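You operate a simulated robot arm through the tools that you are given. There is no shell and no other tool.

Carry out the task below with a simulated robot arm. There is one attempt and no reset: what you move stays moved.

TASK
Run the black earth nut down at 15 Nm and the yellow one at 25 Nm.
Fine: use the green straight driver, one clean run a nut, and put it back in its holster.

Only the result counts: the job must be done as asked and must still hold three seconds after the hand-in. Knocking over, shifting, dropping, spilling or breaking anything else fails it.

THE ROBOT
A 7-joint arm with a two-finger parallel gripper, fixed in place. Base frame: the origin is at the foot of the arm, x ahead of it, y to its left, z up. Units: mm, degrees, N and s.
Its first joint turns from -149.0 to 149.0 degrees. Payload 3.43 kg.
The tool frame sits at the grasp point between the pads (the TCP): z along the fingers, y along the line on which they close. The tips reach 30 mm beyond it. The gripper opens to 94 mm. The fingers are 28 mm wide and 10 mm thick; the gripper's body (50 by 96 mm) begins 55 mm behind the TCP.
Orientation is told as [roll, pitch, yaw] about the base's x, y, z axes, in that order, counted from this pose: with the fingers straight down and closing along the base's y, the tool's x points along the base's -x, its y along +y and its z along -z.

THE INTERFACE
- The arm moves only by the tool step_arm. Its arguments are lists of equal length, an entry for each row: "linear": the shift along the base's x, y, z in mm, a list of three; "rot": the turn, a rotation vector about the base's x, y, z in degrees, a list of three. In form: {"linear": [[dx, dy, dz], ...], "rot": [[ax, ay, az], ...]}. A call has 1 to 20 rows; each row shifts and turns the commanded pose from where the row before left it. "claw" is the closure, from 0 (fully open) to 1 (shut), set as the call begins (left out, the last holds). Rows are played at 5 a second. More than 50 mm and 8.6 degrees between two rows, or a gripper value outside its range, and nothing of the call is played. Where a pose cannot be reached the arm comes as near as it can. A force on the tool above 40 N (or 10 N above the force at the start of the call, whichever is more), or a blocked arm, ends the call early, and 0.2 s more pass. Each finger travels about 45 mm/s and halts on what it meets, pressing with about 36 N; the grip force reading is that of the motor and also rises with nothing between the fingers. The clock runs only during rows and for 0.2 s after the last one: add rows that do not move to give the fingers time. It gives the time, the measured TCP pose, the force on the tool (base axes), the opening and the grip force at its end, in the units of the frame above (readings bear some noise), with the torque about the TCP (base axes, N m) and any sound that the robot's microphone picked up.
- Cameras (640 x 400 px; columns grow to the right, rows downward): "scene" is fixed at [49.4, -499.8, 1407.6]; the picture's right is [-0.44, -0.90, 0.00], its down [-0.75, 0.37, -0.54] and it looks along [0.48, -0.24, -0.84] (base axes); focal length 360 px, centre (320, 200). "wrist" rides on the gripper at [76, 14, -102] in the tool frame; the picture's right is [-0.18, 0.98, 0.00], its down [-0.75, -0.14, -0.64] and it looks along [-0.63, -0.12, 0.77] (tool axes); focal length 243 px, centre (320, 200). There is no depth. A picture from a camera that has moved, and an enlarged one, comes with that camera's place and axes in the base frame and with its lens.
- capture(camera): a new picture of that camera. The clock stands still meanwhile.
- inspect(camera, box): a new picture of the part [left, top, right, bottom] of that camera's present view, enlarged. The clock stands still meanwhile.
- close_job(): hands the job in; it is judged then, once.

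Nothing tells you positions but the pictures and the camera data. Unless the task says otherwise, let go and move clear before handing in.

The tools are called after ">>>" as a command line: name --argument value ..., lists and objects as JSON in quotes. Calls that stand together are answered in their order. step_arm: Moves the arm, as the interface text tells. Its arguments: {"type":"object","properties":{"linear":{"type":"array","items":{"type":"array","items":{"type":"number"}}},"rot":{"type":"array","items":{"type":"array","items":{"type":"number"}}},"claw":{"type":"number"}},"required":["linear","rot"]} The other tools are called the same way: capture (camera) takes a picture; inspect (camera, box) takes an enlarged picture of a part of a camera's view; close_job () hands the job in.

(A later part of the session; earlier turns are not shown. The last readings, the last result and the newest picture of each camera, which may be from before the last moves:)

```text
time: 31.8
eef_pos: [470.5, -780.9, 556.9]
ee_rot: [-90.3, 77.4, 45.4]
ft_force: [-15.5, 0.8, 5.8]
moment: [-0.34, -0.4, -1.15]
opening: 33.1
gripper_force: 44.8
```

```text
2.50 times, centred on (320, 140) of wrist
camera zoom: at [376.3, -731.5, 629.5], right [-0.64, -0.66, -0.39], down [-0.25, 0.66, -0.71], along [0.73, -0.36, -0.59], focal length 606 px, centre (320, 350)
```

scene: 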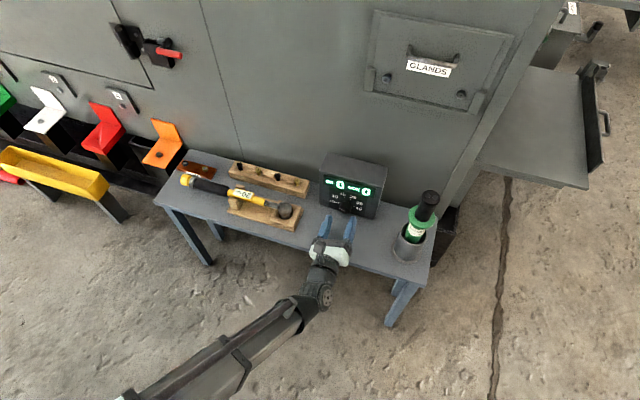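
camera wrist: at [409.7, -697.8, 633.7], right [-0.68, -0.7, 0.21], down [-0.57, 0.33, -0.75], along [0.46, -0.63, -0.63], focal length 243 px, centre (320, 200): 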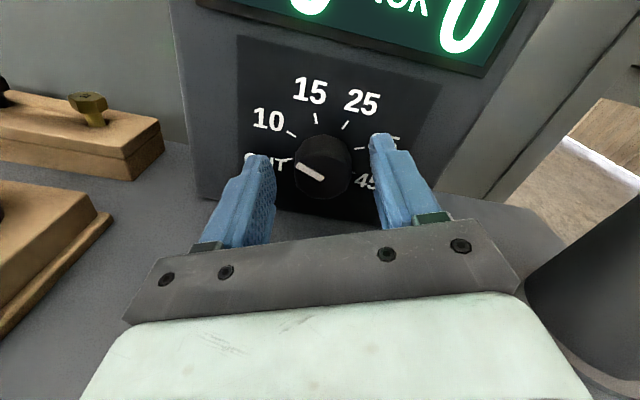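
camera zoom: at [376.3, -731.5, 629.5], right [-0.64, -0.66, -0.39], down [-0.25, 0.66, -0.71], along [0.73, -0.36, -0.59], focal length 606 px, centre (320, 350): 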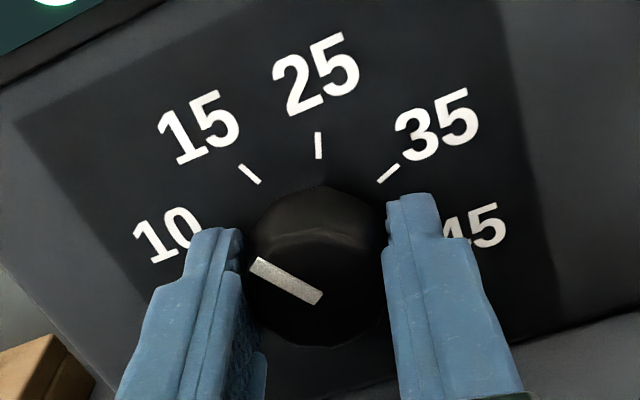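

>>> step_arm --linear '[[-0.4, 0, 0.2], [0, 0, 0], [0, 0, 0]]' --rot '[[3.575, -3.495, 0], [3.575, -3.495, 0], [0, 0, 0]]'

>>> inspect --camera "wrist" --box '[220, 60, 420, 220]'

>>> inspect --camera "scene" --box '[325, 175, 385, 220]'

```text
time: 32.6
eef_pos: [470.6, -780.8, 556.5]
ee_rot: [-90.1, 67.6, 45.5]
ft_force: [-11.8, -2.2, 7.0]
moment: [-0.04, -0.07, -1.24]
opening: 33.0
gripper_force: 44.8
```

```text
2.50 times, centred on (320, 140) of wrist
camera zoom: at [368.2, -740.0, 623.2], right [-0.58, -0.6, -0.55], down [-0.17, 0.75, -0.64], along [0.79, -0.28, -0.54], focal length 606 px, centre (320, 350)
```

zoom: 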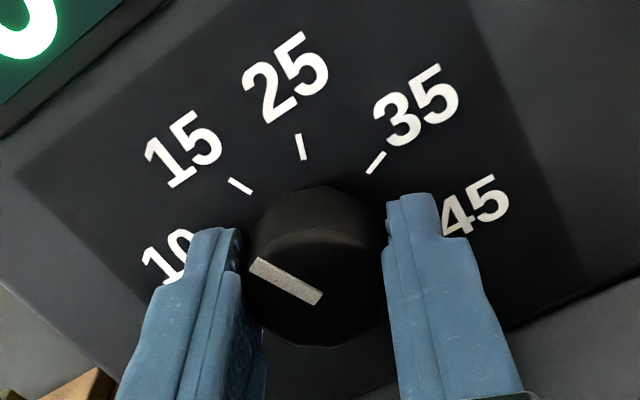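

```text
8.89 times, centred on (355, 198) of scene
camera zoom: at [49.4, -499.8, 1407.6], right [-0.44, -0.9, 0.0], down [-0.75, 0.37, -0.54], along [0.48, -0.24, -0.84], focal length 3198 px, centre (9, 222)
```

zoom: 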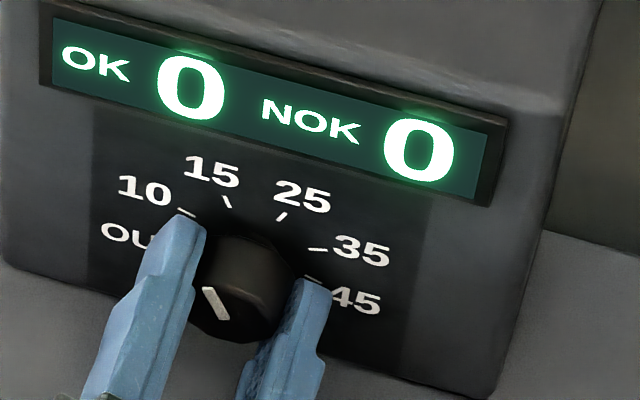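

Tick 15 now stands in the gripper view exactly where tick 10 stood before, so the pointer is on 15. I'll release and back straight off.

>>> step_arm --linear '[[0, 0, 0], [0, 0, 0], [0, 0, 0], [0, 0, 0]]' --rot '[[0, 0, 0], [0, 0, 0], [0, 0, 0], [0, 0, 0]]' --claw 0.36

>>> inspect --camera "wrist" --box '[220, 60, 420, 220]'

>>> step_arm --linear '[[-17.9, 17.5, 0], [-17.9, 17.5, 0], [-25, 24.5, 0], [-25, 24.5, 0], [-25, 24.5, 0], [-25, 24.5, 0], [0, 0, 0]]' --rot '[[0, 0, 0], [0, 0, 0], [0, 0, 0], [0, 0, 0], [0, 0, 0], [0, 0, 0], [0, 0, 0]]'

>>> capture --camera "scene"

>>> inspect --camera "scene" --box '[325, 175, 385, 220]'

>>> capture --camera "wrist"

```text
time: 33.6
eef_pos: [471.6, -782.5, 557.3]
ee_rot: [-90.1, 67.5, 45.5]
ft_force: [-0.2, -0.2, -0.3]
moment: [0.03, -0.04, -0.02]
opening: 60.2
gripper_force: 0.1
```

```text
2.50 times, centred on (320, 140) of wrist
camera zoom: at [368.4, -739.9, 622.9], right [-0.58, -0.6, -0.55], down [-0.17, 0.75, -0.64], along [0.79, -0.28, -0.54], focal length 606 px, centre (320, 350)
```

zoom: 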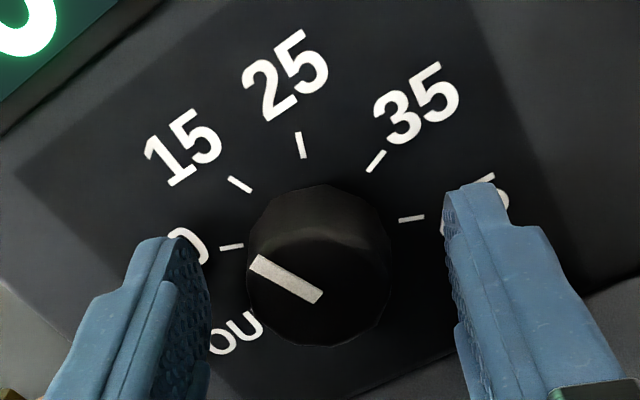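

```text
time: 35.2
eef_pos: [336.0, -645.3, 558.2]
ee_rot: [-90.1, 67.6, 45.6]
ft_force: [-0.3, 0.7, 0.5]
moment: [-0.01, -0.02, 0.0]
opening: 60.1
gripper_force: 0.1
```

```text
taken
```

scene: 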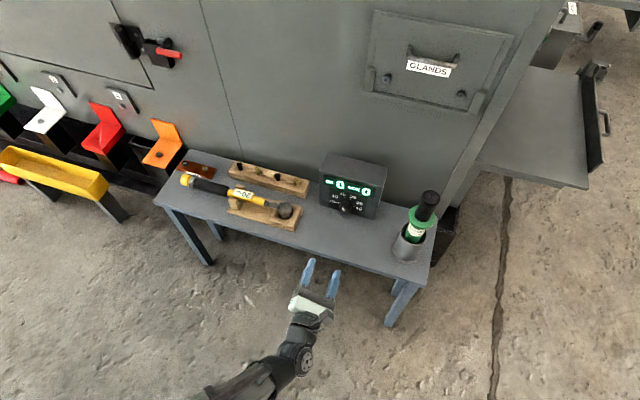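

```text
8.89 times, centred on (355, 198) of scene
camera zoom: at [49.4, -499.8, 1407.6], right [-0.44, -0.9, 0.0], down [-0.75, 0.37, -0.54], along [0.48, -0.24, -0.84], focal length 3198 px, centre (9, 222)
```

zoom: 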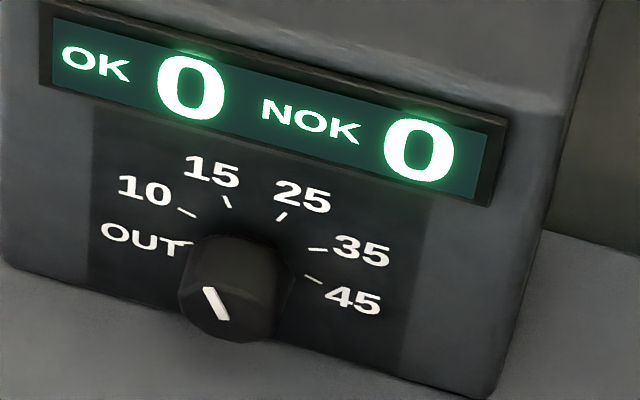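

```text
taken
camera wrist: at [233.2, -605.9, 624.8], right [-0.58, -0.6, -0.55], down [-0.17, 0.75, -0.64], along [0.79, -0.28, -0.54], focal length 243 px, centre (320, 200)
```

wrist: 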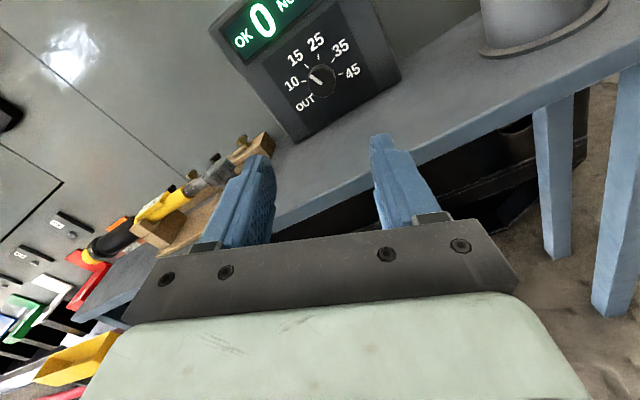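

The pointer is on 15 and the box is where it was. Next I'll unwind the tool roll and bring the gripper back to pointing down, rising as I go, to look at the driver.

>>> step_arm --linear '[[0, 0, 0], [0, 0, 0], [0, 0, 0], [0, 0, 0], [0, 0, 0], [0, 0, 0], [0, 0, 0], [0, 0, 0], [0, 0, 0], [0, 0, 0], [0, 0, 0], [0, 0, 0], [0, 0, 0], [0, 0, 0], [0, 0, 0], [0, 0, 0], [0, 0, 0], [0, 0, 0], [0, 0, 0], [0, 0, 0]]' --rot '[[-6, 5.87, 0], [-6, 5.87, 0], [-6, 5.87, 0], [-6, 5.87, 0], [-6, 5.87, 0], [-6, 5.87, 0], [-6, 5.87, 0], [-6, 5.87, 0], [-6, 5.87, 0], [-6, 5.87, 0], [-6, 5.87, 0], [-6, 5.87, 0], [-6, 5.87, 0], [-6, 5.87, 0], [-6, 5.87, 0], [-6, 5.87, 0], [-6, 5.87, 0], [-6, 5.87, 0], [-6, 5.87, 0], [-6, 5.87, 0]]'

>>> step_arm --linear '[[0, 0, 20], [0, 0, 20], [0, 0, 20], [0, 0, 20], [0, 0, 20], [0, 0, 20], [0, 0, 20], [0, 0, 20], [0, 0, 20], [0, 0, 20], [0, 0, 20], [0, 0, 20], [0, 0, 0]]' --rot '[[5.24, 5.36, 0], [5.24, 5.36, 0], [5.24, 5.36, 0], [5.24, 5.36, 0], [5.24, 5.36, 0], [5.24, 5.36, 0], [5.24, 5.36, 0], [5.24, 5.36, 0], [5.24, 5.36, 0], [5.24, 5.36, 0], [5.24, 5.36, 0], [5.24, 5.36, 0], [0, 0, 0]]' --claw 0.0

>>> capture --camera "wrist"

>>> capture --camera "scene"

```text
time: 39.4
eef_pos: [334.6, -648.4, 557.7]
ee_rot: [89.9, -55.6, -134.4]
ft_force: [0.2, 1.0, -0.3]
moment: [-0.02, 0.02, 0.0]
opening: 60.0
gripper_force: 0.1
```

```text
time: 42.2
eef_pos: [335.1, -648.1, 794.1]
ee_rot: [-0.1, 0.0, -78.9]
ft_force: [0.4, 1.3, 0.0]
moment: [0.03, 0.01, 0.02]
opening: 93.8
gripper_force: 0.1
```

```text
taken
camera wrist: at [335.0, -571.0, 899.5], right [1.0, 0.01, 0.0], down [0.01, -0.77, 0.64], along [0.0, -0.64, -0.77], focal length 243 px, centre (320, 200)
```

wrist: 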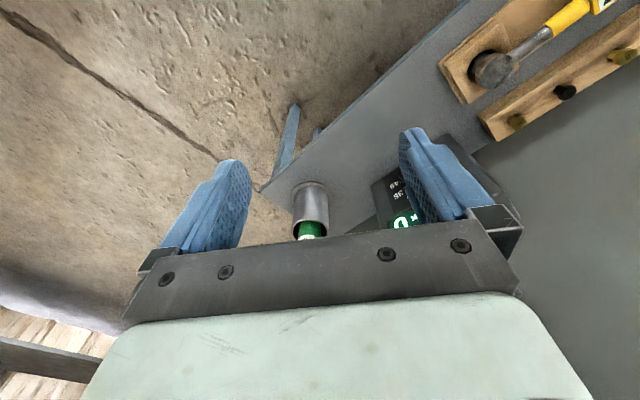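

```text
taken
```

scene: 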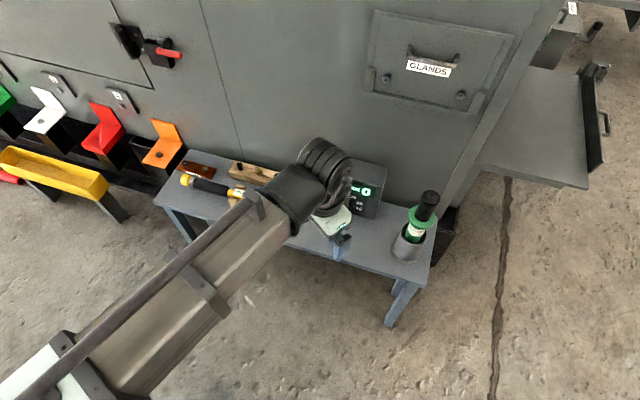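

The gripper body hides the driver from here. I'll go higher and closer so that the driver appears between the fingers.

>>> step_arm --linear '[[0, 0, 40], [0, 0, 40], [0, 0, 40], [-7, -40, 0], [-7, -40, 0], [-7, -40, 0], [0, 0, 0]]' --rot '[[0, 0, 0], [0, 0, 0], [0, 0, 0], [0, 0, 0], [0, 0, 0], [0, 0, 0], [0, 0, 0]]'

>>> capture --camera "wrist"

>>> inspect --camera "wrist" --box '[240, 110, 400, 240]'

```text
time: 43.8
eef_pos: [313.4, -768.6, 916.7]
ee_rot: [-0.1, 0.0, -78.8]
ft_force: [0.1, -0.3, 0.2]
moment: [0.01, -0.02, 0.01]
opening: 94.1
gripper_force: 0.0
```

```text
taken
camera wrist: at [313.6, -690.9, 1020.8], right [1.0, 0.01, 0.0], down [0.01, -0.77, 0.64], along [0.0, -0.64, -0.77], focal length 243 px, centre (320, 200)
```

wrist: 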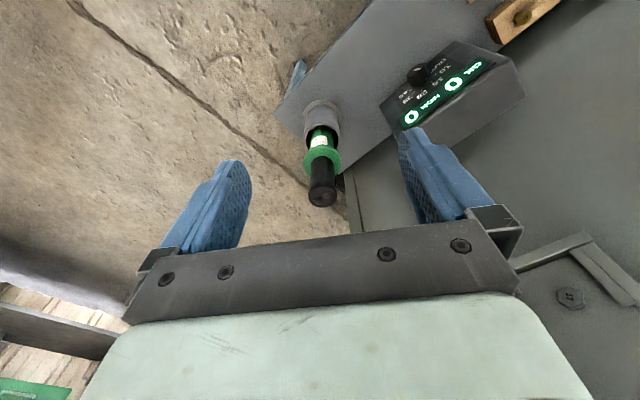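

```text
3.08 times, centred on (320, 175) of wrist
camera zoom: at [313.6, -690.9, 1020.8], right [1.0, 0.01, 0.0], down [0.01, -0.77, 0.64], along [0.0, -0.64, -0.77], focal length 746 px, centre (320, 277)
```

zoom: 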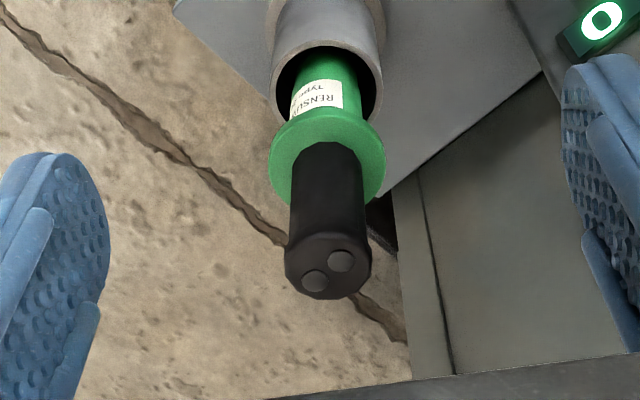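

The driver stands upright at about (319, -891): handle 36 mm across from z≈687 (flange) to z≈773 (top). I'll go above it at yaw -44° and check the axis alignment.

>>> step_arm --linear '[[0.8, -24.5, -13], [0.8, -24.5, -13], [0.8, -24.5, -13], [0.8, -24.5, -13], [0.8, -24.5, -13], [0, 0, 0], [0, 0, 0]]' --rot '[[0, 0, 6.9], [0, 0, 6.9], [0, 0, 6.9], [0, 0, 6.9], [0, 0, 6.9], [0, 0, 0], [0, 0, 0]]'

>>> capture --camera "wrist"

>>> inspect --camera "wrist" --box '[240, 60, 400, 200]'

>>> inspect --camera "scene" --box '[330, 130, 470, 280]'

```text
time: 45.4
eef_pos: [319.1, -889.8, 851.7]
ee_rot: [-0.1, -0.1, -44.3]
ft_force: [0.3, 0.1, 0.6]
moment: [-0.03, 0.01, 0.02]
opening: 94.0
gripper_force: 0.1
```

```text
taken
camera wrist: at [274.6, -826.8, 956.3], right [0.82, 0.57, 0.0], down [0.44, -0.63, 0.64], along [0.37, -0.53, -0.77], focal length 243 px, centre (320, 200)
```

wrist: 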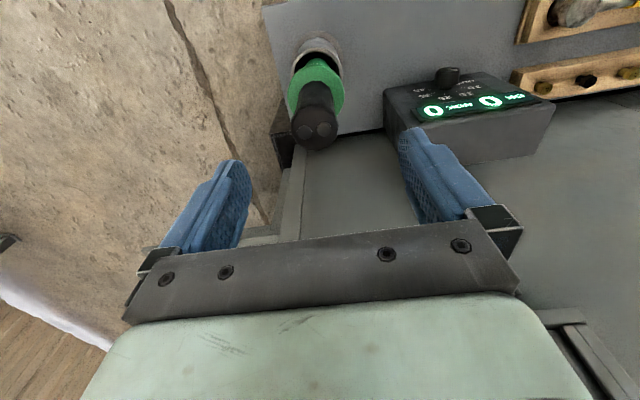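

```text
2.86 times, centred on (320, 130) of wrist
camera zoom: at [274.6, -826.8, 956.3], right [0.82, 0.57, 0.0], down [0.44, -0.63, 0.64], along [0.37, -0.53, -0.77], focal length 693 px, centre (320, 400)
```

zoom: 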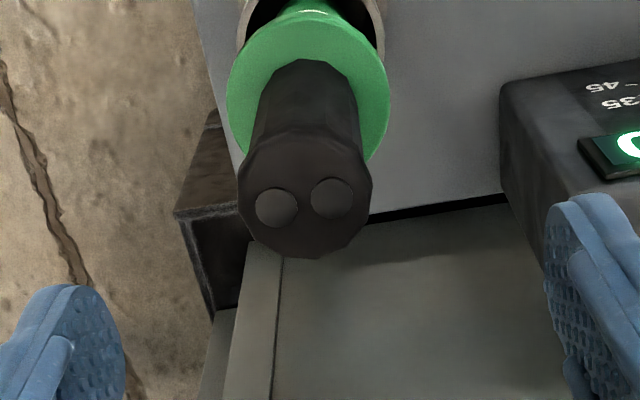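

```text
2.67 times, centred on (400, 205) of scene
camera zoom: at [49.4, -499.8, 1407.6], right [-0.44, -0.9, 0.0], down [-0.75, 0.37, -0.54], along [0.48, -0.24, -0.84], focal length 960 px, centre (107, 187)
```

zoom: 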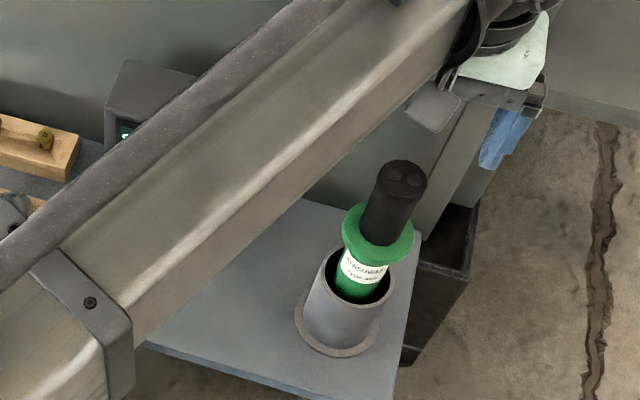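

The axis estimate is about (318.5, -895). I'll shift there and come down so that the handle's top is level with the fingertips, then check again.

>>> step_arm --linear '[[-0.7, -3.9, -20], [0, 0, -30], [0, 0, 0], [0, 0, 0]]' --rot '[[0, 0, 0], [0, 0, 0], [0, 0, 0], [0, 0, 0]]'

>>> capture --camera "wrist"

>>> inspect --camera "wrist" --box '[240, 90, 400, 220]'

>>> inspect --camera "scene" --box '[330, 130, 470, 280]'

```text
time: 46.4
eef_pos: [318.0, -894.9, 800.4]
ee_rot: [-0.1, -0.1, -44.4]
ft_force: [-0.3, -0.2, 0.4]
moment: [0.01, 0.01, -0.02]
opening: 93.8
gripper_force: 0.1
```

```text
taken
camera wrist: at [273.8, -830.8, 904.8], right [0.82, 0.57, 0.0], down [0.44, -0.63, 0.64], along [0.37, -0.53, -0.77], focal length 243 px, centre (320, 200)
```

wrist: 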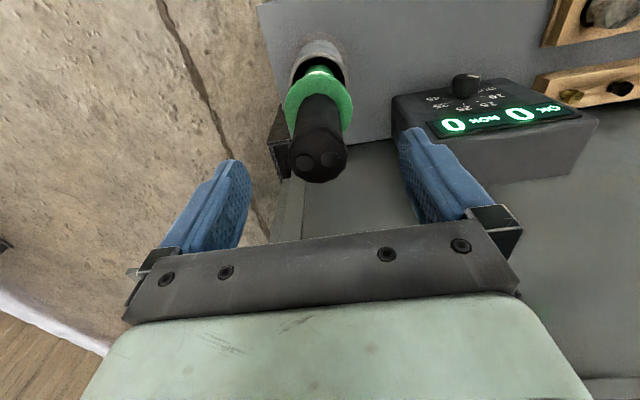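

```text
3.08 times, centred on (320, 155) of wrist
camera zoom: at [273.8, -830.8, 904.8], right [0.82, 0.57, 0.0], down [0.44, -0.63, 0.64], along [0.37, -0.53, -0.77], focal length 746 px, centre (320, 338)
```

zoom: 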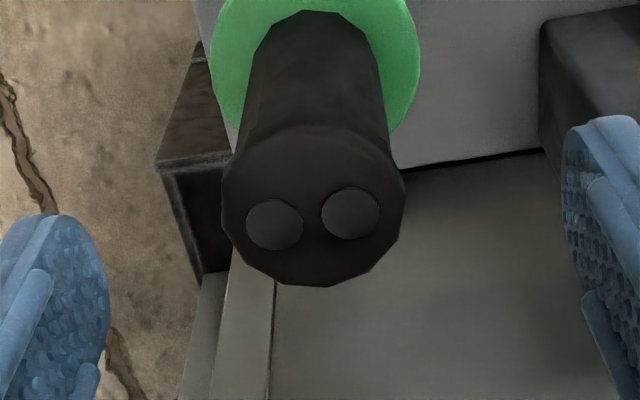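

```text
2.67 times, centred on (400, 205) of scene
camera zoom: at [49.4, -499.8, 1407.6], right [-0.44, -0.9, 0.0], down [-0.75, 0.37, -0.54], along [0.48, -0.24, -0.84], focal length 960 px, centre (107, 187)
```

zoom: 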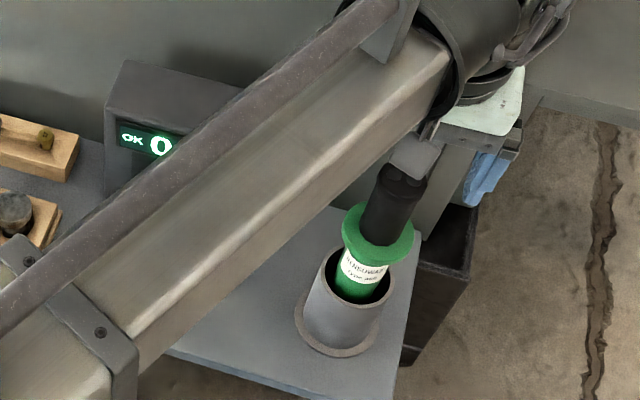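

Centred within about a millimetre. I'll fine-shift and descend to grip the black handle, TCP at z≈722 (tips ~10 mm above the flange, palm ~9 mm above the top).

>>> step_arm --linear '[[-0.7, -1.3, -20], [0, 0, -20], [0, 0, -20], [0, 0, -18.5], [0, 0, 0], [0, 0, 0]]' --rot '[[0, 0, 0], [0, 0, 0], [0, 0, 0], [0, 0, 0], [0, 0, 0], [0, 0, 0]]'

>>> capture --camera "wrist"

>>> capture --camera "scene"

```text
time: 47.8
eef_pos: [318.0, -895.2, 722.7]
ee_rot: [0.0, -0.2, -44.4]
ft_force: [0.7, -0.3, -0.8]
moment: [-0.01, 0.02, 0.0]
opening: 94.0
gripper_force: 0.0
```

```text
taken
camera wrist: at [273.1, -831.6, 826.8], right [0.82, 0.57, 0.0], down [0.44, -0.63, 0.64], along [0.37, -0.53, -0.77], focal length 243 px, centre (320, 200)
```

wrist: 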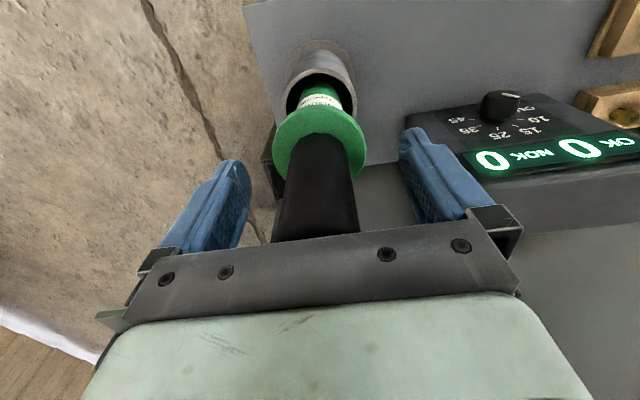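

```text
taken
```

scene: 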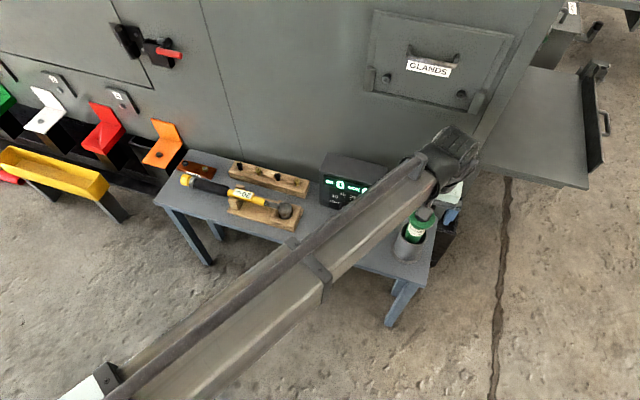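

The handle is centred between the fingers. I'll close the gripper on it.

>>> step_arm --linear '[[0, 0, 0], [0, 0, 0], [0, 0, 0], [0, 0, 0], [0, 0, 0], [0, 0, 0], [0, 0, 0]]' --rot '[[0, 0, 0], [0, 0, 0], [0, 0, 0], [0, 0, 0], [0, 0, 0], [0, 0, 0], [0, 0, 0]]' --claw 1.0

>>> capture --camera "wrist"

```text
time: 49.4
eef_pos: [317.4, -895.4, 722.9]
ee_rot: [0.0, -0.1, -44.5]
ft_force: [-2.1, -2.0, 0.8]
moment: [-0.38, 0.33, -0.03]
opening: 37.1
gripper_force: 36.0
```

```text
taken
camera wrist: at [272.9, -831.8, 827.0], right [0.82, 0.57, 0.0], down [0.44, -0.63, 0.64], along [0.37, -0.53, -0.77], focal length 243 px, centre (320, 200)
```

wrist: 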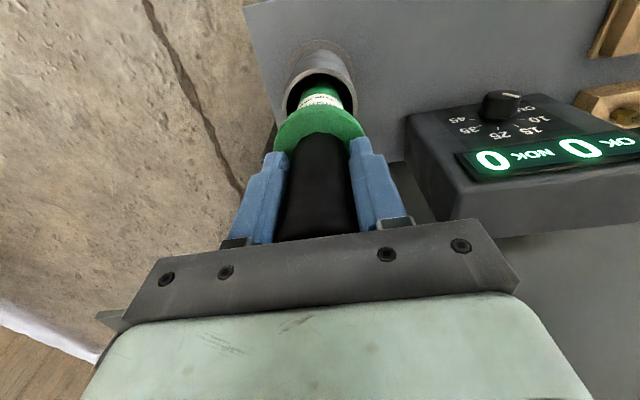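

The driver is gripped with almost no side force at TCP (317.7, -895.3, 722.8). I'll lift it straight up, checking on the way.

>>> step_arm --linear '[[0, 0, 10], [0, 0, 15], [0, 0, 15], [0, 0, 0]]' --rot '[[0, 0, 0], [0, 0, 0], [0, 0, 0], [0, 0, 0]]'

>>> capture --camera "scene"

```text
time: 50.4
eef_pos: [318.0, -896.5, 763.8]
ee_rot: [0.0, 0.0, -44.4]
ft_force: [-0.3, 0.7, -8.3]
moment: [-0.02, 0.01, 0.03]
opening: 36.6
gripper_force: 36.3
```

```text
taken
```

scene: 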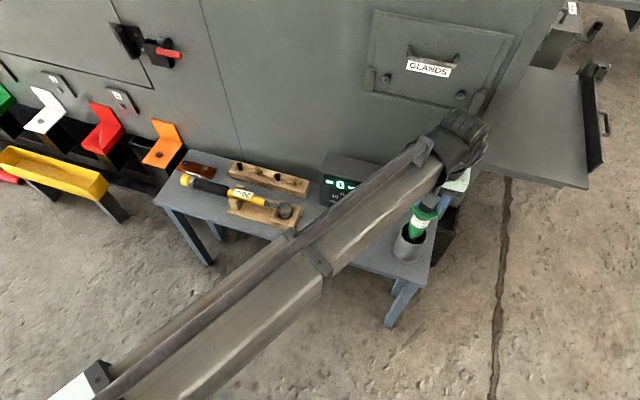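

The driver comes up freely (about 8 N). I'll lift further until it clears the holster.

>>> step_arm --linear '[[0, 0, 20], [0, 0, 25], [0, 0, 25], [0, 0, 25], [0, 0, 25], [0, 0, 20], [0, 0, 0]]' --rot '[[0, 0, 0], [0, 0, 0], [0, 0, 0], [0, 0, 0], [0, 0, 0], [0, 0, 0], [0, 0, 0]]'

>>> capture --camera "scene"

>>> inspect --camera "scene" --box '[360, 120, 480, 280]'

>>> capture --camera "wrist"

```text
time: 52.0
eef_pos: [317.4, -897.1, 904.7]
ee_rot: [-0.1, 0.1, -44.4]
ft_force: [0.2, 0.3, -8.6]
moment: [0.01, -0.02, -0.02]
opening: 36.9
gripper_force: 35.8
```

```text
taken
```

scene: 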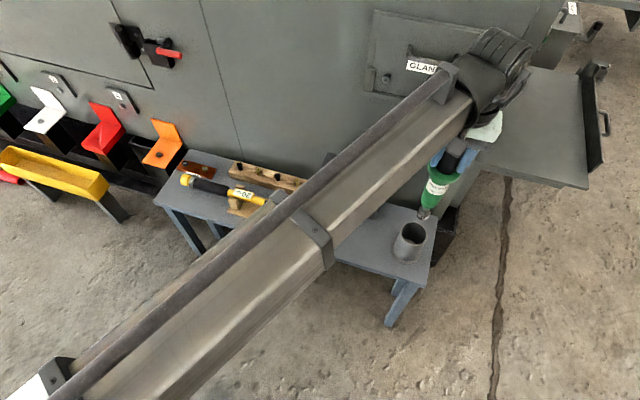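

```text
2.50 times, centred on (420, 200) of scene
camera zoom: at [49.4, -499.8, 1407.6], right [-0.44, -0.9, 0.0], down [-0.75, 0.37, -0.54], along [0.48, -0.24, -0.84], focal length 900 px, centre (70, 200)
```

zoom: 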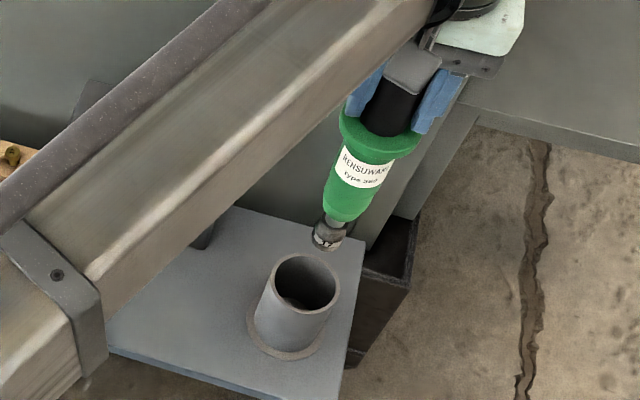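

```text
taken
camera wrist: at [273.1, -833.0, 1008.1], right [0.82, 0.57, 0.0], down [0.44, -0.63, 0.64], along [0.37, -0.53, -0.77], focal length 243 px, centre (320, 200)
```

wrist: 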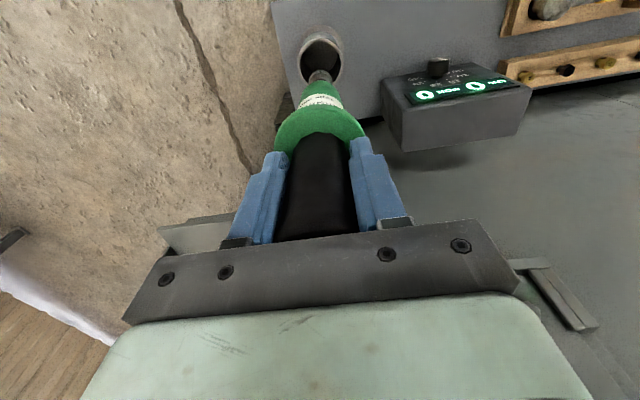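

The driver is out; its socket tip is about 220 mm below the TCP. I'll carry it high, in front of the box, to a spot about 60 mm on the robot's side of the black nut.

>>> step_arm --linear '[[31, 31.7, 0], [31, 31.7, 0], [31, 31.7, 0], [31, 31.7, 0], [31, 31.7, 0], [31, 31.7, 0], [31, 31.7, 0], [31, 31.7, 0], [31, 31.7, 0], [31, 31.7, 0], [31, 31.7, 0], [31, 31.7, 0], [31, 31.7, 0], [31, 31.7, 0], [31, 31.7, 0], [31, 31.7, 0], [0, 0, 0]]' --rot '[[0, 0, 0], [0, 0, 0], [0, 0, 0], [0, 0, 0], [0, 0, 0], [0, 0, 0], [0, 0, 0], [0, 0, 0], [0, 0, 0], [0, 0, 0], [0, 0, 0], [0, 0, 0], [0, 0, 0], [0, 0, 0], [0, 0, 0], [0, 0, 0], [0, 0, 0]]'

>>> capture --camera "wrist"

>>> capture --camera "scene"

```text
time: 55.6
eef_pos: [814.2, -387.3, 902.6]
ee_rot: [-0.1, 0.0, -44.5]
ft_force: [-0.1, -0.2, -8.3]
moment: [0.01, 0.04, 0.0]
opening: 37.1
gripper_force: 36.3
```

```text
taken
camera wrist: at [769.7, -324.1, 1007.1], right [0.82, 0.57, 0.0], down [0.44, -0.63, 0.64], along [0.37, -0.53, -0.77], focal length 243 px, centre (320, 200)
```

wrist: 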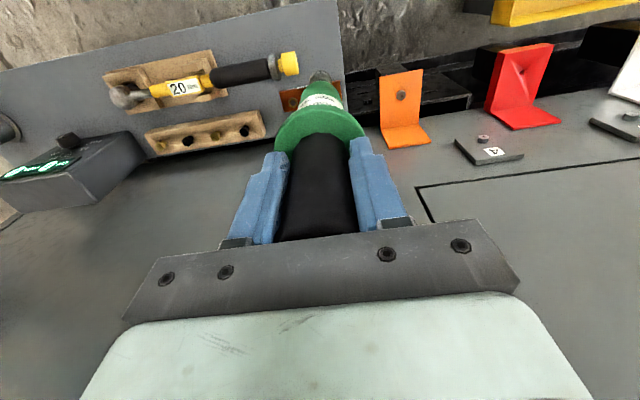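

```text
taken
```

scene: 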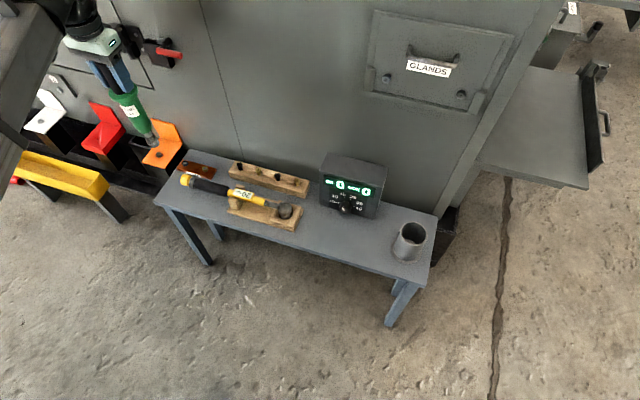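

I'll measure the tip from the scene camera and re-measure the earth nuts.

>>> inspect --camera "scene" --box '[80, 60, 220, 190]'

>>> inspect --camera "scene" --box '[170, 150, 230, 190]'

>>> inspect --camera "wrist" --box '[250, 40, 390, 130]'

```text
3.08 times, centred on (150, 125) of scene
camera zoom: at [49.4, -499.8, 1407.6], right [-0.44, -0.9, 0.0], down [-0.75, 0.37, -0.54], along [0.48, -0.24, -0.84], focal length 1107 px, centre (843, 431)
```

zoom: 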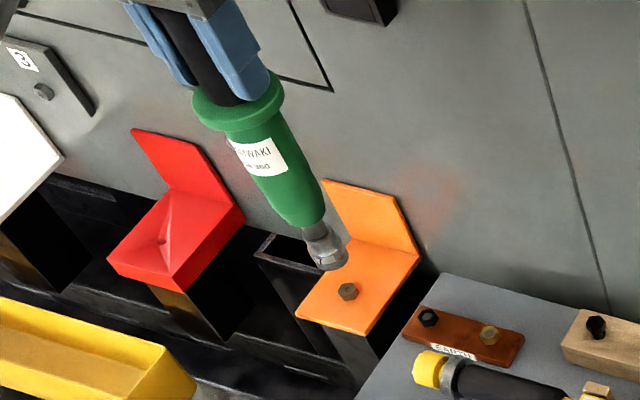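

```text
10.00 times, centred on (200, 170) of scene
camera zoom: at [49.4, -499.8, 1407.6], right [-0.44, -0.9, 0.0], down [-0.75, 0.37, -0.54], along [0.48, -0.24, -0.84], focal length 3598 px, centre (1520, 500)
```

zoom: 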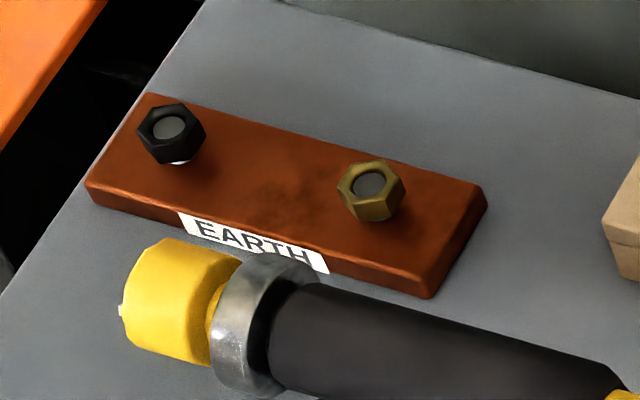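

```text
4.44 times, centred on (320, 85) of wrist
camera zoom: at [769.7, -324.1, 1007.1], right [0.82, 0.57, 0.0], down [0.44, -0.63, 0.64], along [0.37, -0.53, -0.77], focal length 1078 px, centre (320, 711)
```

zoom: 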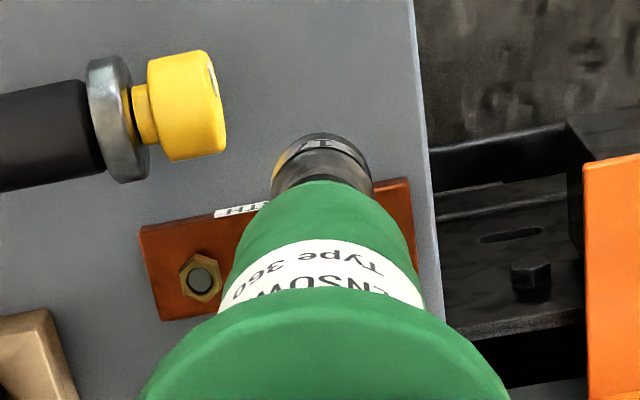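

With the camera axes re-derived more exactly, the nuts come out at black ≈ (868, -435, 525) and yellow ≈ (818, -484, 525). I'll move over the black nut and lower to about 55 mm above it to check by eye.

>>> step_arm --linear '[[26.4, -23.1, 0], [26.4, -23.1, 0], [0, 0, -25], [0, 0, -25], [0, 0, -25], [0, 0, -25], [0, 0, 0], [0, 0, 0]]' --rot '[[0, 0, 0], [0, 0, 0], [0, 0, 0], [0, 0, 0], [0, 0, 0], [0, 0, 0], [0, 0, 0], [0, 0, 0]]'

>>> capture --camera "wrist"

>>> capture --camera "scene"

>>> inspect --camera "scene" --box '[140, 100, 240, 190]'

>>> inspect --camera "wrist" --box '[260, 40, 380, 120]'

```text
time: 57.4
eef_pos: [867.7, -433.8, 804.3]
ee_rot: [-0.2, 0.0, -44.4]
ft_force: [-0.2, -0.6, -8.1]
moment: [0.03, 0.01, 0.02]
opening: 37.0
gripper_force: 36.3
```

```text
taken
camera wrist: at [823.0, -371.1, 907.7], right [0.82, 0.57, 0.0], down [0.44, -0.63, 0.64], along [0.37, -0.53, -0.77], focal length 243 px, centre (320, 200)
```

wrist: 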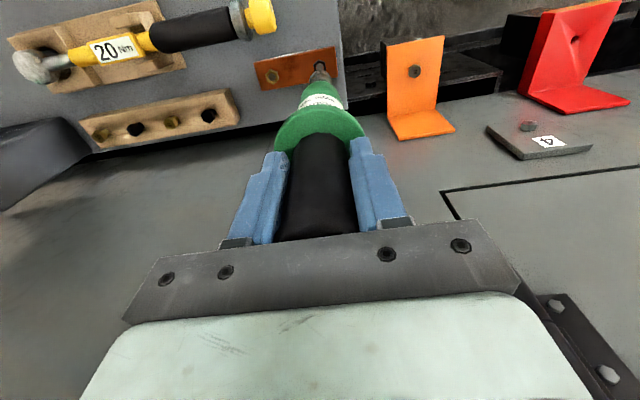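

```text
taken
```

scene: 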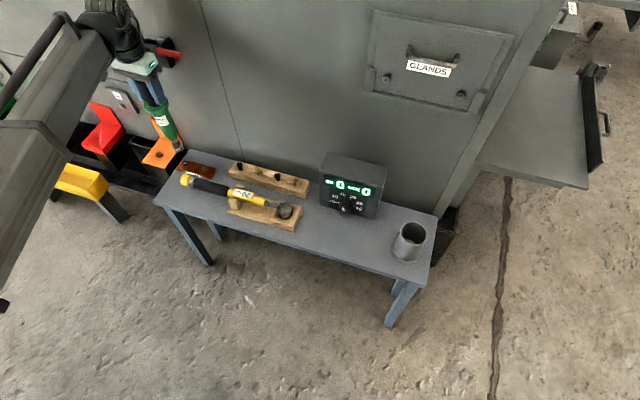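

```text
4.44 times, centred on (190, 145) of scene
camera zoom: at [49.4, -499.8, 1407.6], right [-0.44, -0.9, 0.0], down [-0.75, 0.37, -0.54], along [0.48, -0.24, -0.84], focal length 1599 px, centre (898, 444)
```

zoom: 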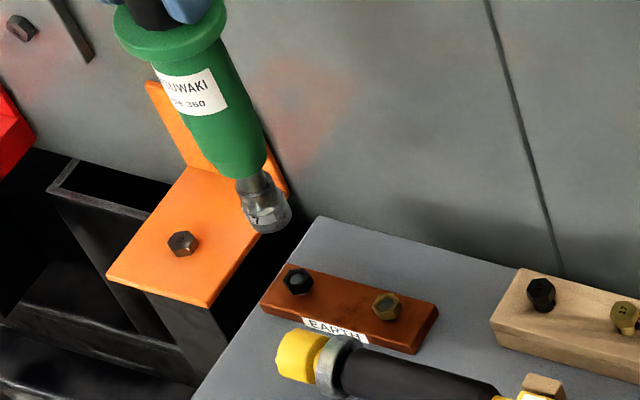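

```text
5.00 times, centred on (320, 80) of wrist
camera zoom: at [823.0, -371.1, 907.7], right [0.82, 0.57, 0.0], down [0.44, -0.63, 0.64], along [0.37, -0.53, -0.77], focal length 1213 px, centre (320, 800)
```

zoom: 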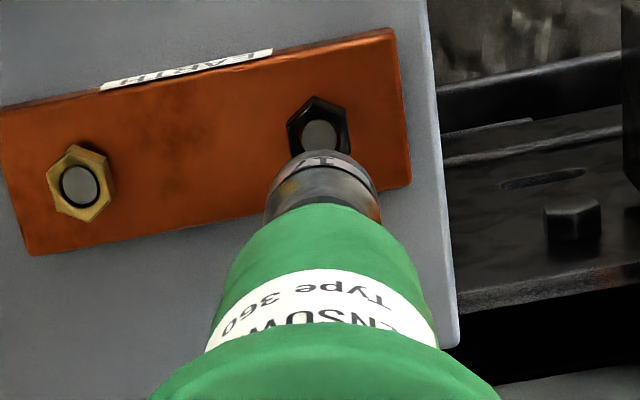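

Tip and nut line up within about a millimetre. I'll trim slightly and lower to about 15 mm above the nut for a last check.

>>> step_arm --linear '[[-0.4, 0.4, -15], [0, 0, -15], [0, 0, -15], [0, 0, 0], [0, 0, 0]]' --rot '[[0, 0, 0], [0, 0, 0], [0, 0, 0], [0, 0, 0], [0, 0, 0]]'

>>> inspect --camera "scene" --box '[150, 120, 230, 185]'

>>> inspect --camera "wrist" --box '[260, 40, 380, 120]'

```text
time: 58.6
eef_pos: [866.9, -435.2, 758.7]
ee_rot: [-0.1, 0.1, -44.4]
ft_force: [0.1, -0.2, -8.9]
moment: [0.06, 0.03, -0.02]
opening: 37.2
gripper_force: 36.5
```

```text
6.15 times, centred on (190, 152) of scene
camera zoom: at [49.4, -499.8, 1407.6], right [-0.44, -0.9, 0.0], down [-0.75, 0.37, -0.54], along [0.48, -0.24, -0.84], focal length 2214 px, centre (1120, 492)
```

zoom: 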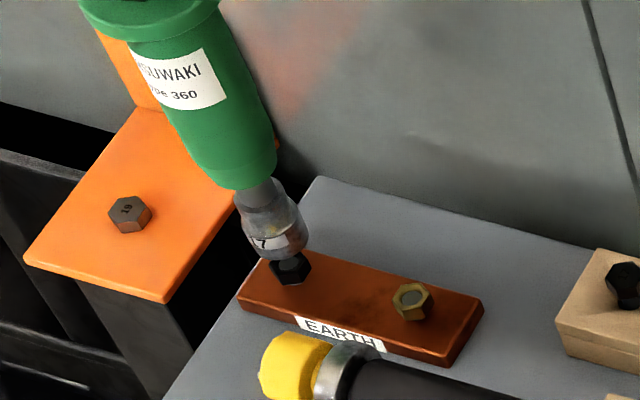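

```text
5.00 times, centred on (320, 80) of wrist
camera zoom: at [822.9, -370.5, 861.9], right [0.82, 0.57, 0.0], down [0.44, -0.63, 0.64], along [0.37, -0.53, -0.77], focal length 1213 px, centre (320, 800)
```

zoom: 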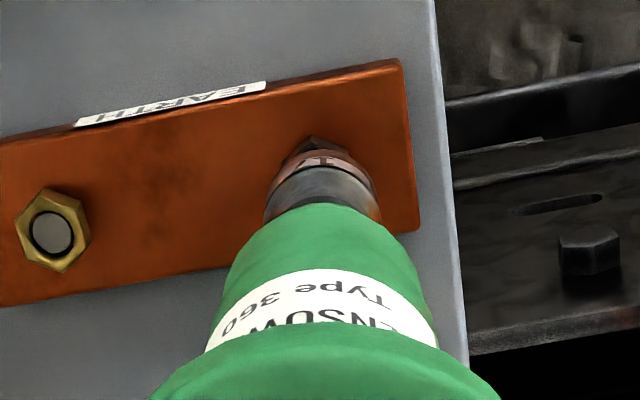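

Everything lines up. I'll come down to just above the nut, then press in small steps while watching the force and sound.

>>> step_arm --linear '[[0, 0, -3], [0, 0, -3], [0, 0, -2], [0, 0, -2], [0, 0, 0]]' --rot '[[0, 0, 0], [0, 0, 0], [0, 0, 0], [0, 0, 0], [0, 0, 0]]'

>>> inspect --camera "scene" --box '[150, 120, 230, 185]'

>>> inspect --camera "wrist" --box '[260, 40, 380, 120]'

```text
time: 59.8
eef_pos: [865.2, -433.3, 748.6]
ee_rot: [0.0, 0.0, -44.4]
ft_force: [-0.5, -1.5, -7.5]
moment: [0.0, 0.0, -0.01]
opening: 37.0
gripper_force: 35.9
```

```text
6.15 times, centred on (190, 152) of scene
camera zoom: at [49.4, -499.8, 1407.6], right [-0.44, -0.9, 0.0], down [-0.75, 0.37, -0.54], along [0.48, -0.24, -0.84], focal length 2214 px, centre (1120, 492)
```

zoom: 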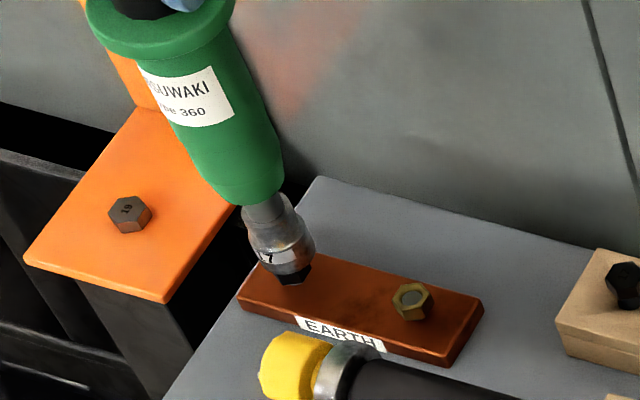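

```text
5.00 times, centred on (320, 80) of wrist
camera zoom: at [821.5, -370.5, 852.0], right [0.82, 0.57, 0.0], down [0.44, -0.63, 0.64], along [0.37, -0.53, -0.77], focal length 1213 px, centre (320, 800)
```

zoom: 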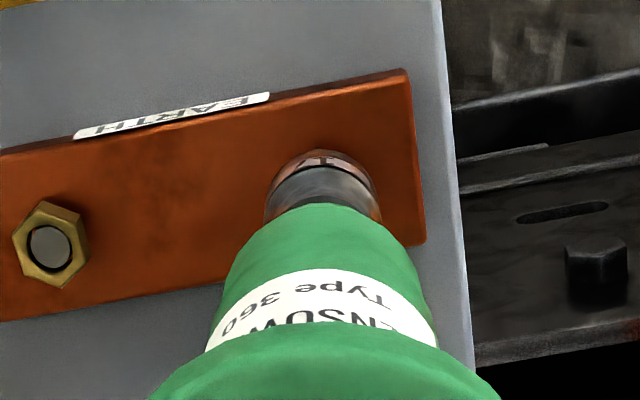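

The tip has drifted about a millimetre in -x on the way down; I'll nudge it back and re-check before contact.

>>> step_arm --linear '[[1.0, 0.3, 0], [0, 0, 0], [0, 0, 0]]' --rot '[[0, 0, 0], [0, 0, 0], [0, 0, 0]]'

>>> inspect --camera "scene" --box '[172, 146, 212, 176]'

>>> inspect --camera "wrist" --box '[290, 50, 350, 90]'

```text
time: 60.6
eef_pos: [865.5, -433.8, 747.9]
ee_rot: [-0.1, 0.0, -44.4]
ft_force: [-0.3, -0.5, -8.3]
moment: [0.02, 0.0, 0.0]
opening: 36.9
gripper_force: 36.6
```

```text
13.33 times, centred on (192, 161) of scene
camera zoom: at [49.4, -499.8, 1407.6], right [-0.44, -0.9, 0.0], down [-0.75, 0.37, -0.54], along [0.48, -0.24, -0.84], focal length 4798 px, centre (2027, 720)
```

zoom: 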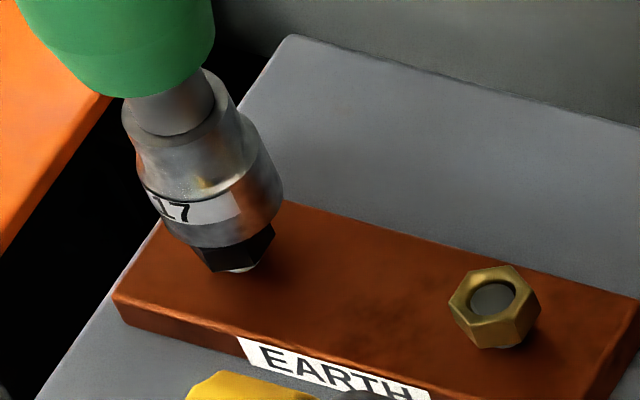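

```text
10.00 times, centred on (320, 70) of wrist
camera zoom: at [822.2, -370.3, 851.7], right [0.82, 0.57, 0.0], down [0.44, -0.63, 0.64], along [0.37, -0.53, -0.77], focal length 2426 px, centre (320, 1500)
```

zoom: 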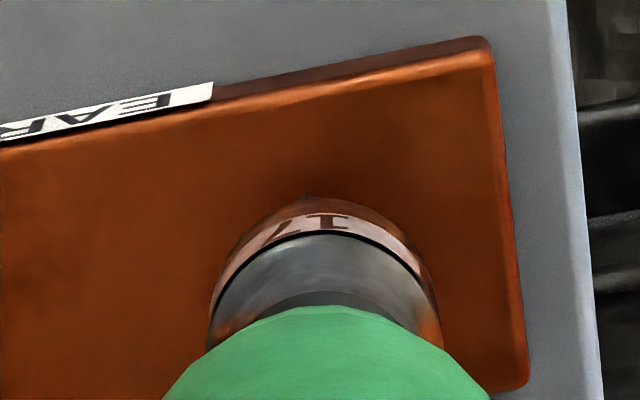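

The socket is concentric with the black nut within about half a millimetre. Now I'll press down slowly and watch force and sound.

>>> step_arm --linear '[[0, 0, -1], [0, 0, -1], [0, 0, -1], [0, 0, -1], [0, 0, -1], [0, 0, -1]]' --rot '[[0, 0, 0], [0, 0, 0], [0, 0, 0], [0, 0, 0], [0, 0, 0], [0, 0, 0]]'

```text
time: 62.0
eef_pos: [865.9, -433.6, 741.3]
ee_rot: [-0.2, 0.1, -44.5]
ft_force: [-0.6, 0.3, -7.9]
moment: [0.04, 0.17, 0.02]
opening: 36.6
gripper_force: 35.8
```

>>> step_arm --linear '[[0, 0, -1], [0, 0, -1], [0, 0, -1], [0, 0, -1]]' --rot '[[0, 0, 0], [0, 0, 0], [0, 0, 0], [0, 0, 0]]'

>>> inspect --camera "scene" --box '[172, 146, 212, 176]'

```text
time: 63.0
eef_pos: [866.6, -434.1, 737.7]
ee_rot: [-0.1, 0.0, -44.4]
ft_force: [-5.9, 3.1, -3.5]
moment: [0.65, 1.17, 0.03]
opening: 37.0
gripper_force: 36.2
```

```text
13.33 times, centred on (192, 161) of scene
camera zoom: at [49.4, -499.8, 1407.6], right [-0.44, -0.9, 0.0], down [-0.75, 0.37, -0.54], along [0.48, -0.24, -0.84], focal length 4798 px, centre (2027, 720)
```

zoom: 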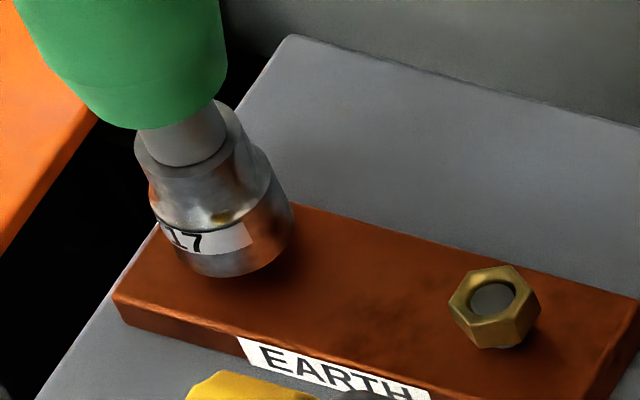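

The socket has gone over the nut, with a slight side force showing the tip is a little too far outward. I'll relieve that by about half a millimetre and keep pressing gently.

>>> step_arm --linear '[[-0.6, 0.35, 0], [0, 0, -0.5], [0, 0, -0.5]]' --rot '[[0, 0, 0], [0, 0, 0], [0, 0, 0]]'

```text
time: 63.8
eef_pos: [866.9, -433.5, 736.9]
ee_rot: [0.0, -0.1, -44.3]
ft_force: [-3.1, 1.2, -4.4]
moment: [0.28, 0.72, 0.05]
opening: 36.9
gripper_force: 36.4
```

>>> step_arm --linear '[[-0.4, 0.2, -0.5], [0, 0, -0.7], [0, 0, -0.7], [0, 0, -0.7]]' --rot '[[0, 0, 0], [0, 0, 0], [0, 0, 0], [0, 0, 0]]'

```text
time: 64.8
eef_pos: [867.5, -433.8, 734.7]
ee_rot: [-0.2, 0.0, -44.4]
ft_force: [-2.4, -0.4, -7.4]
moment: [0.39, 0.72, 0.0]
opening: 36.9
gripper_force: 35.9
```

>>> step_arm --linear '[[0, 0, -0.8], [0, 0, -0.8], [0, 0, -0.8], [0, 0, -0.8], [0, 0, -0.8]]' --rot '[[0, 0, 0], [0, 0, 0], [0, 0, 0], [0, 0, 0], [0, 0, 0]]'

>>> inspect --camera "scene" --box '[172, 146, 212, 176]'

```text
time: 66.0
eef_pos: [864.8, -433.3, 734.9]
ee_rot: [-0.2, -0.4, -44.3]
ft_force: [-2.7, -1.4, 38.9]
moment: [-0.33, 0.6, -0.01]
opening: 37.0
gripper_force: 35.5
```

```text
13.33 times, centred on (192, 161) of scene
camera zoom: at [49.4, -499.8, 1407.6], right [-0.44, -0.9, 0.0], down [-0.75, 0.37, -0.54], along [0.48, -0.24, -0.84], focal length 4798 px, centre (2027, 720)
```

zoom: 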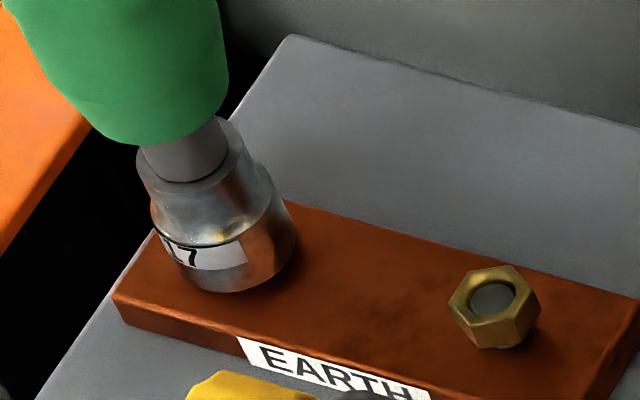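

The push is now about 47 N against the nut. I'll check the controller's display for whether a run started.

>>> inspect --camera "scene" --box '[320, 150, 390, 220]'

>>> capture --camera "wrist"

```text
5.71 times, centred on (355, 185) of scene
camera zoom: at [49.4, -499.8, 1407.6], right [-0.44, -0.9, 0.0], down [-0.75, 0.37, -0.54], along [0.48, -0.24, -0.84], focal length 2056 px, centre (120, 286)
```

zoom: 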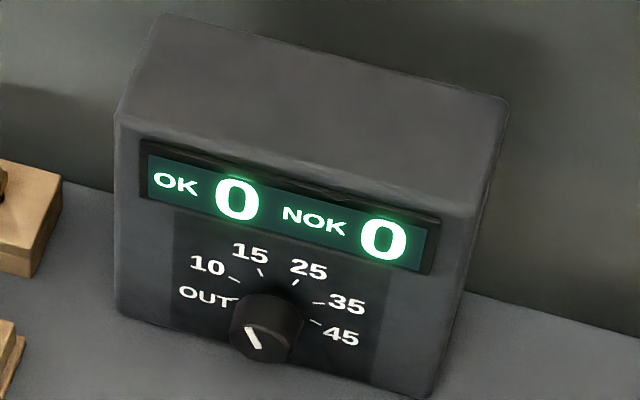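

```text
taken
camera wrist: at [820.9, -369.0, 837.7], right [0.82, 0.57, 0.0], down [0.44, -0.63, 0.65], along [0.37, -0.53, -0.76], focal length 243 px, centre (320, 200)
```

wrist: 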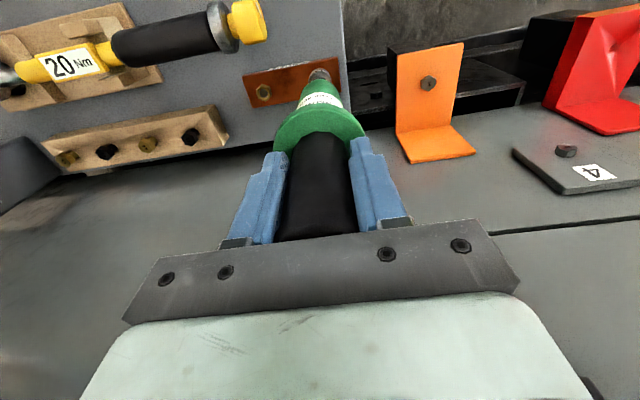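

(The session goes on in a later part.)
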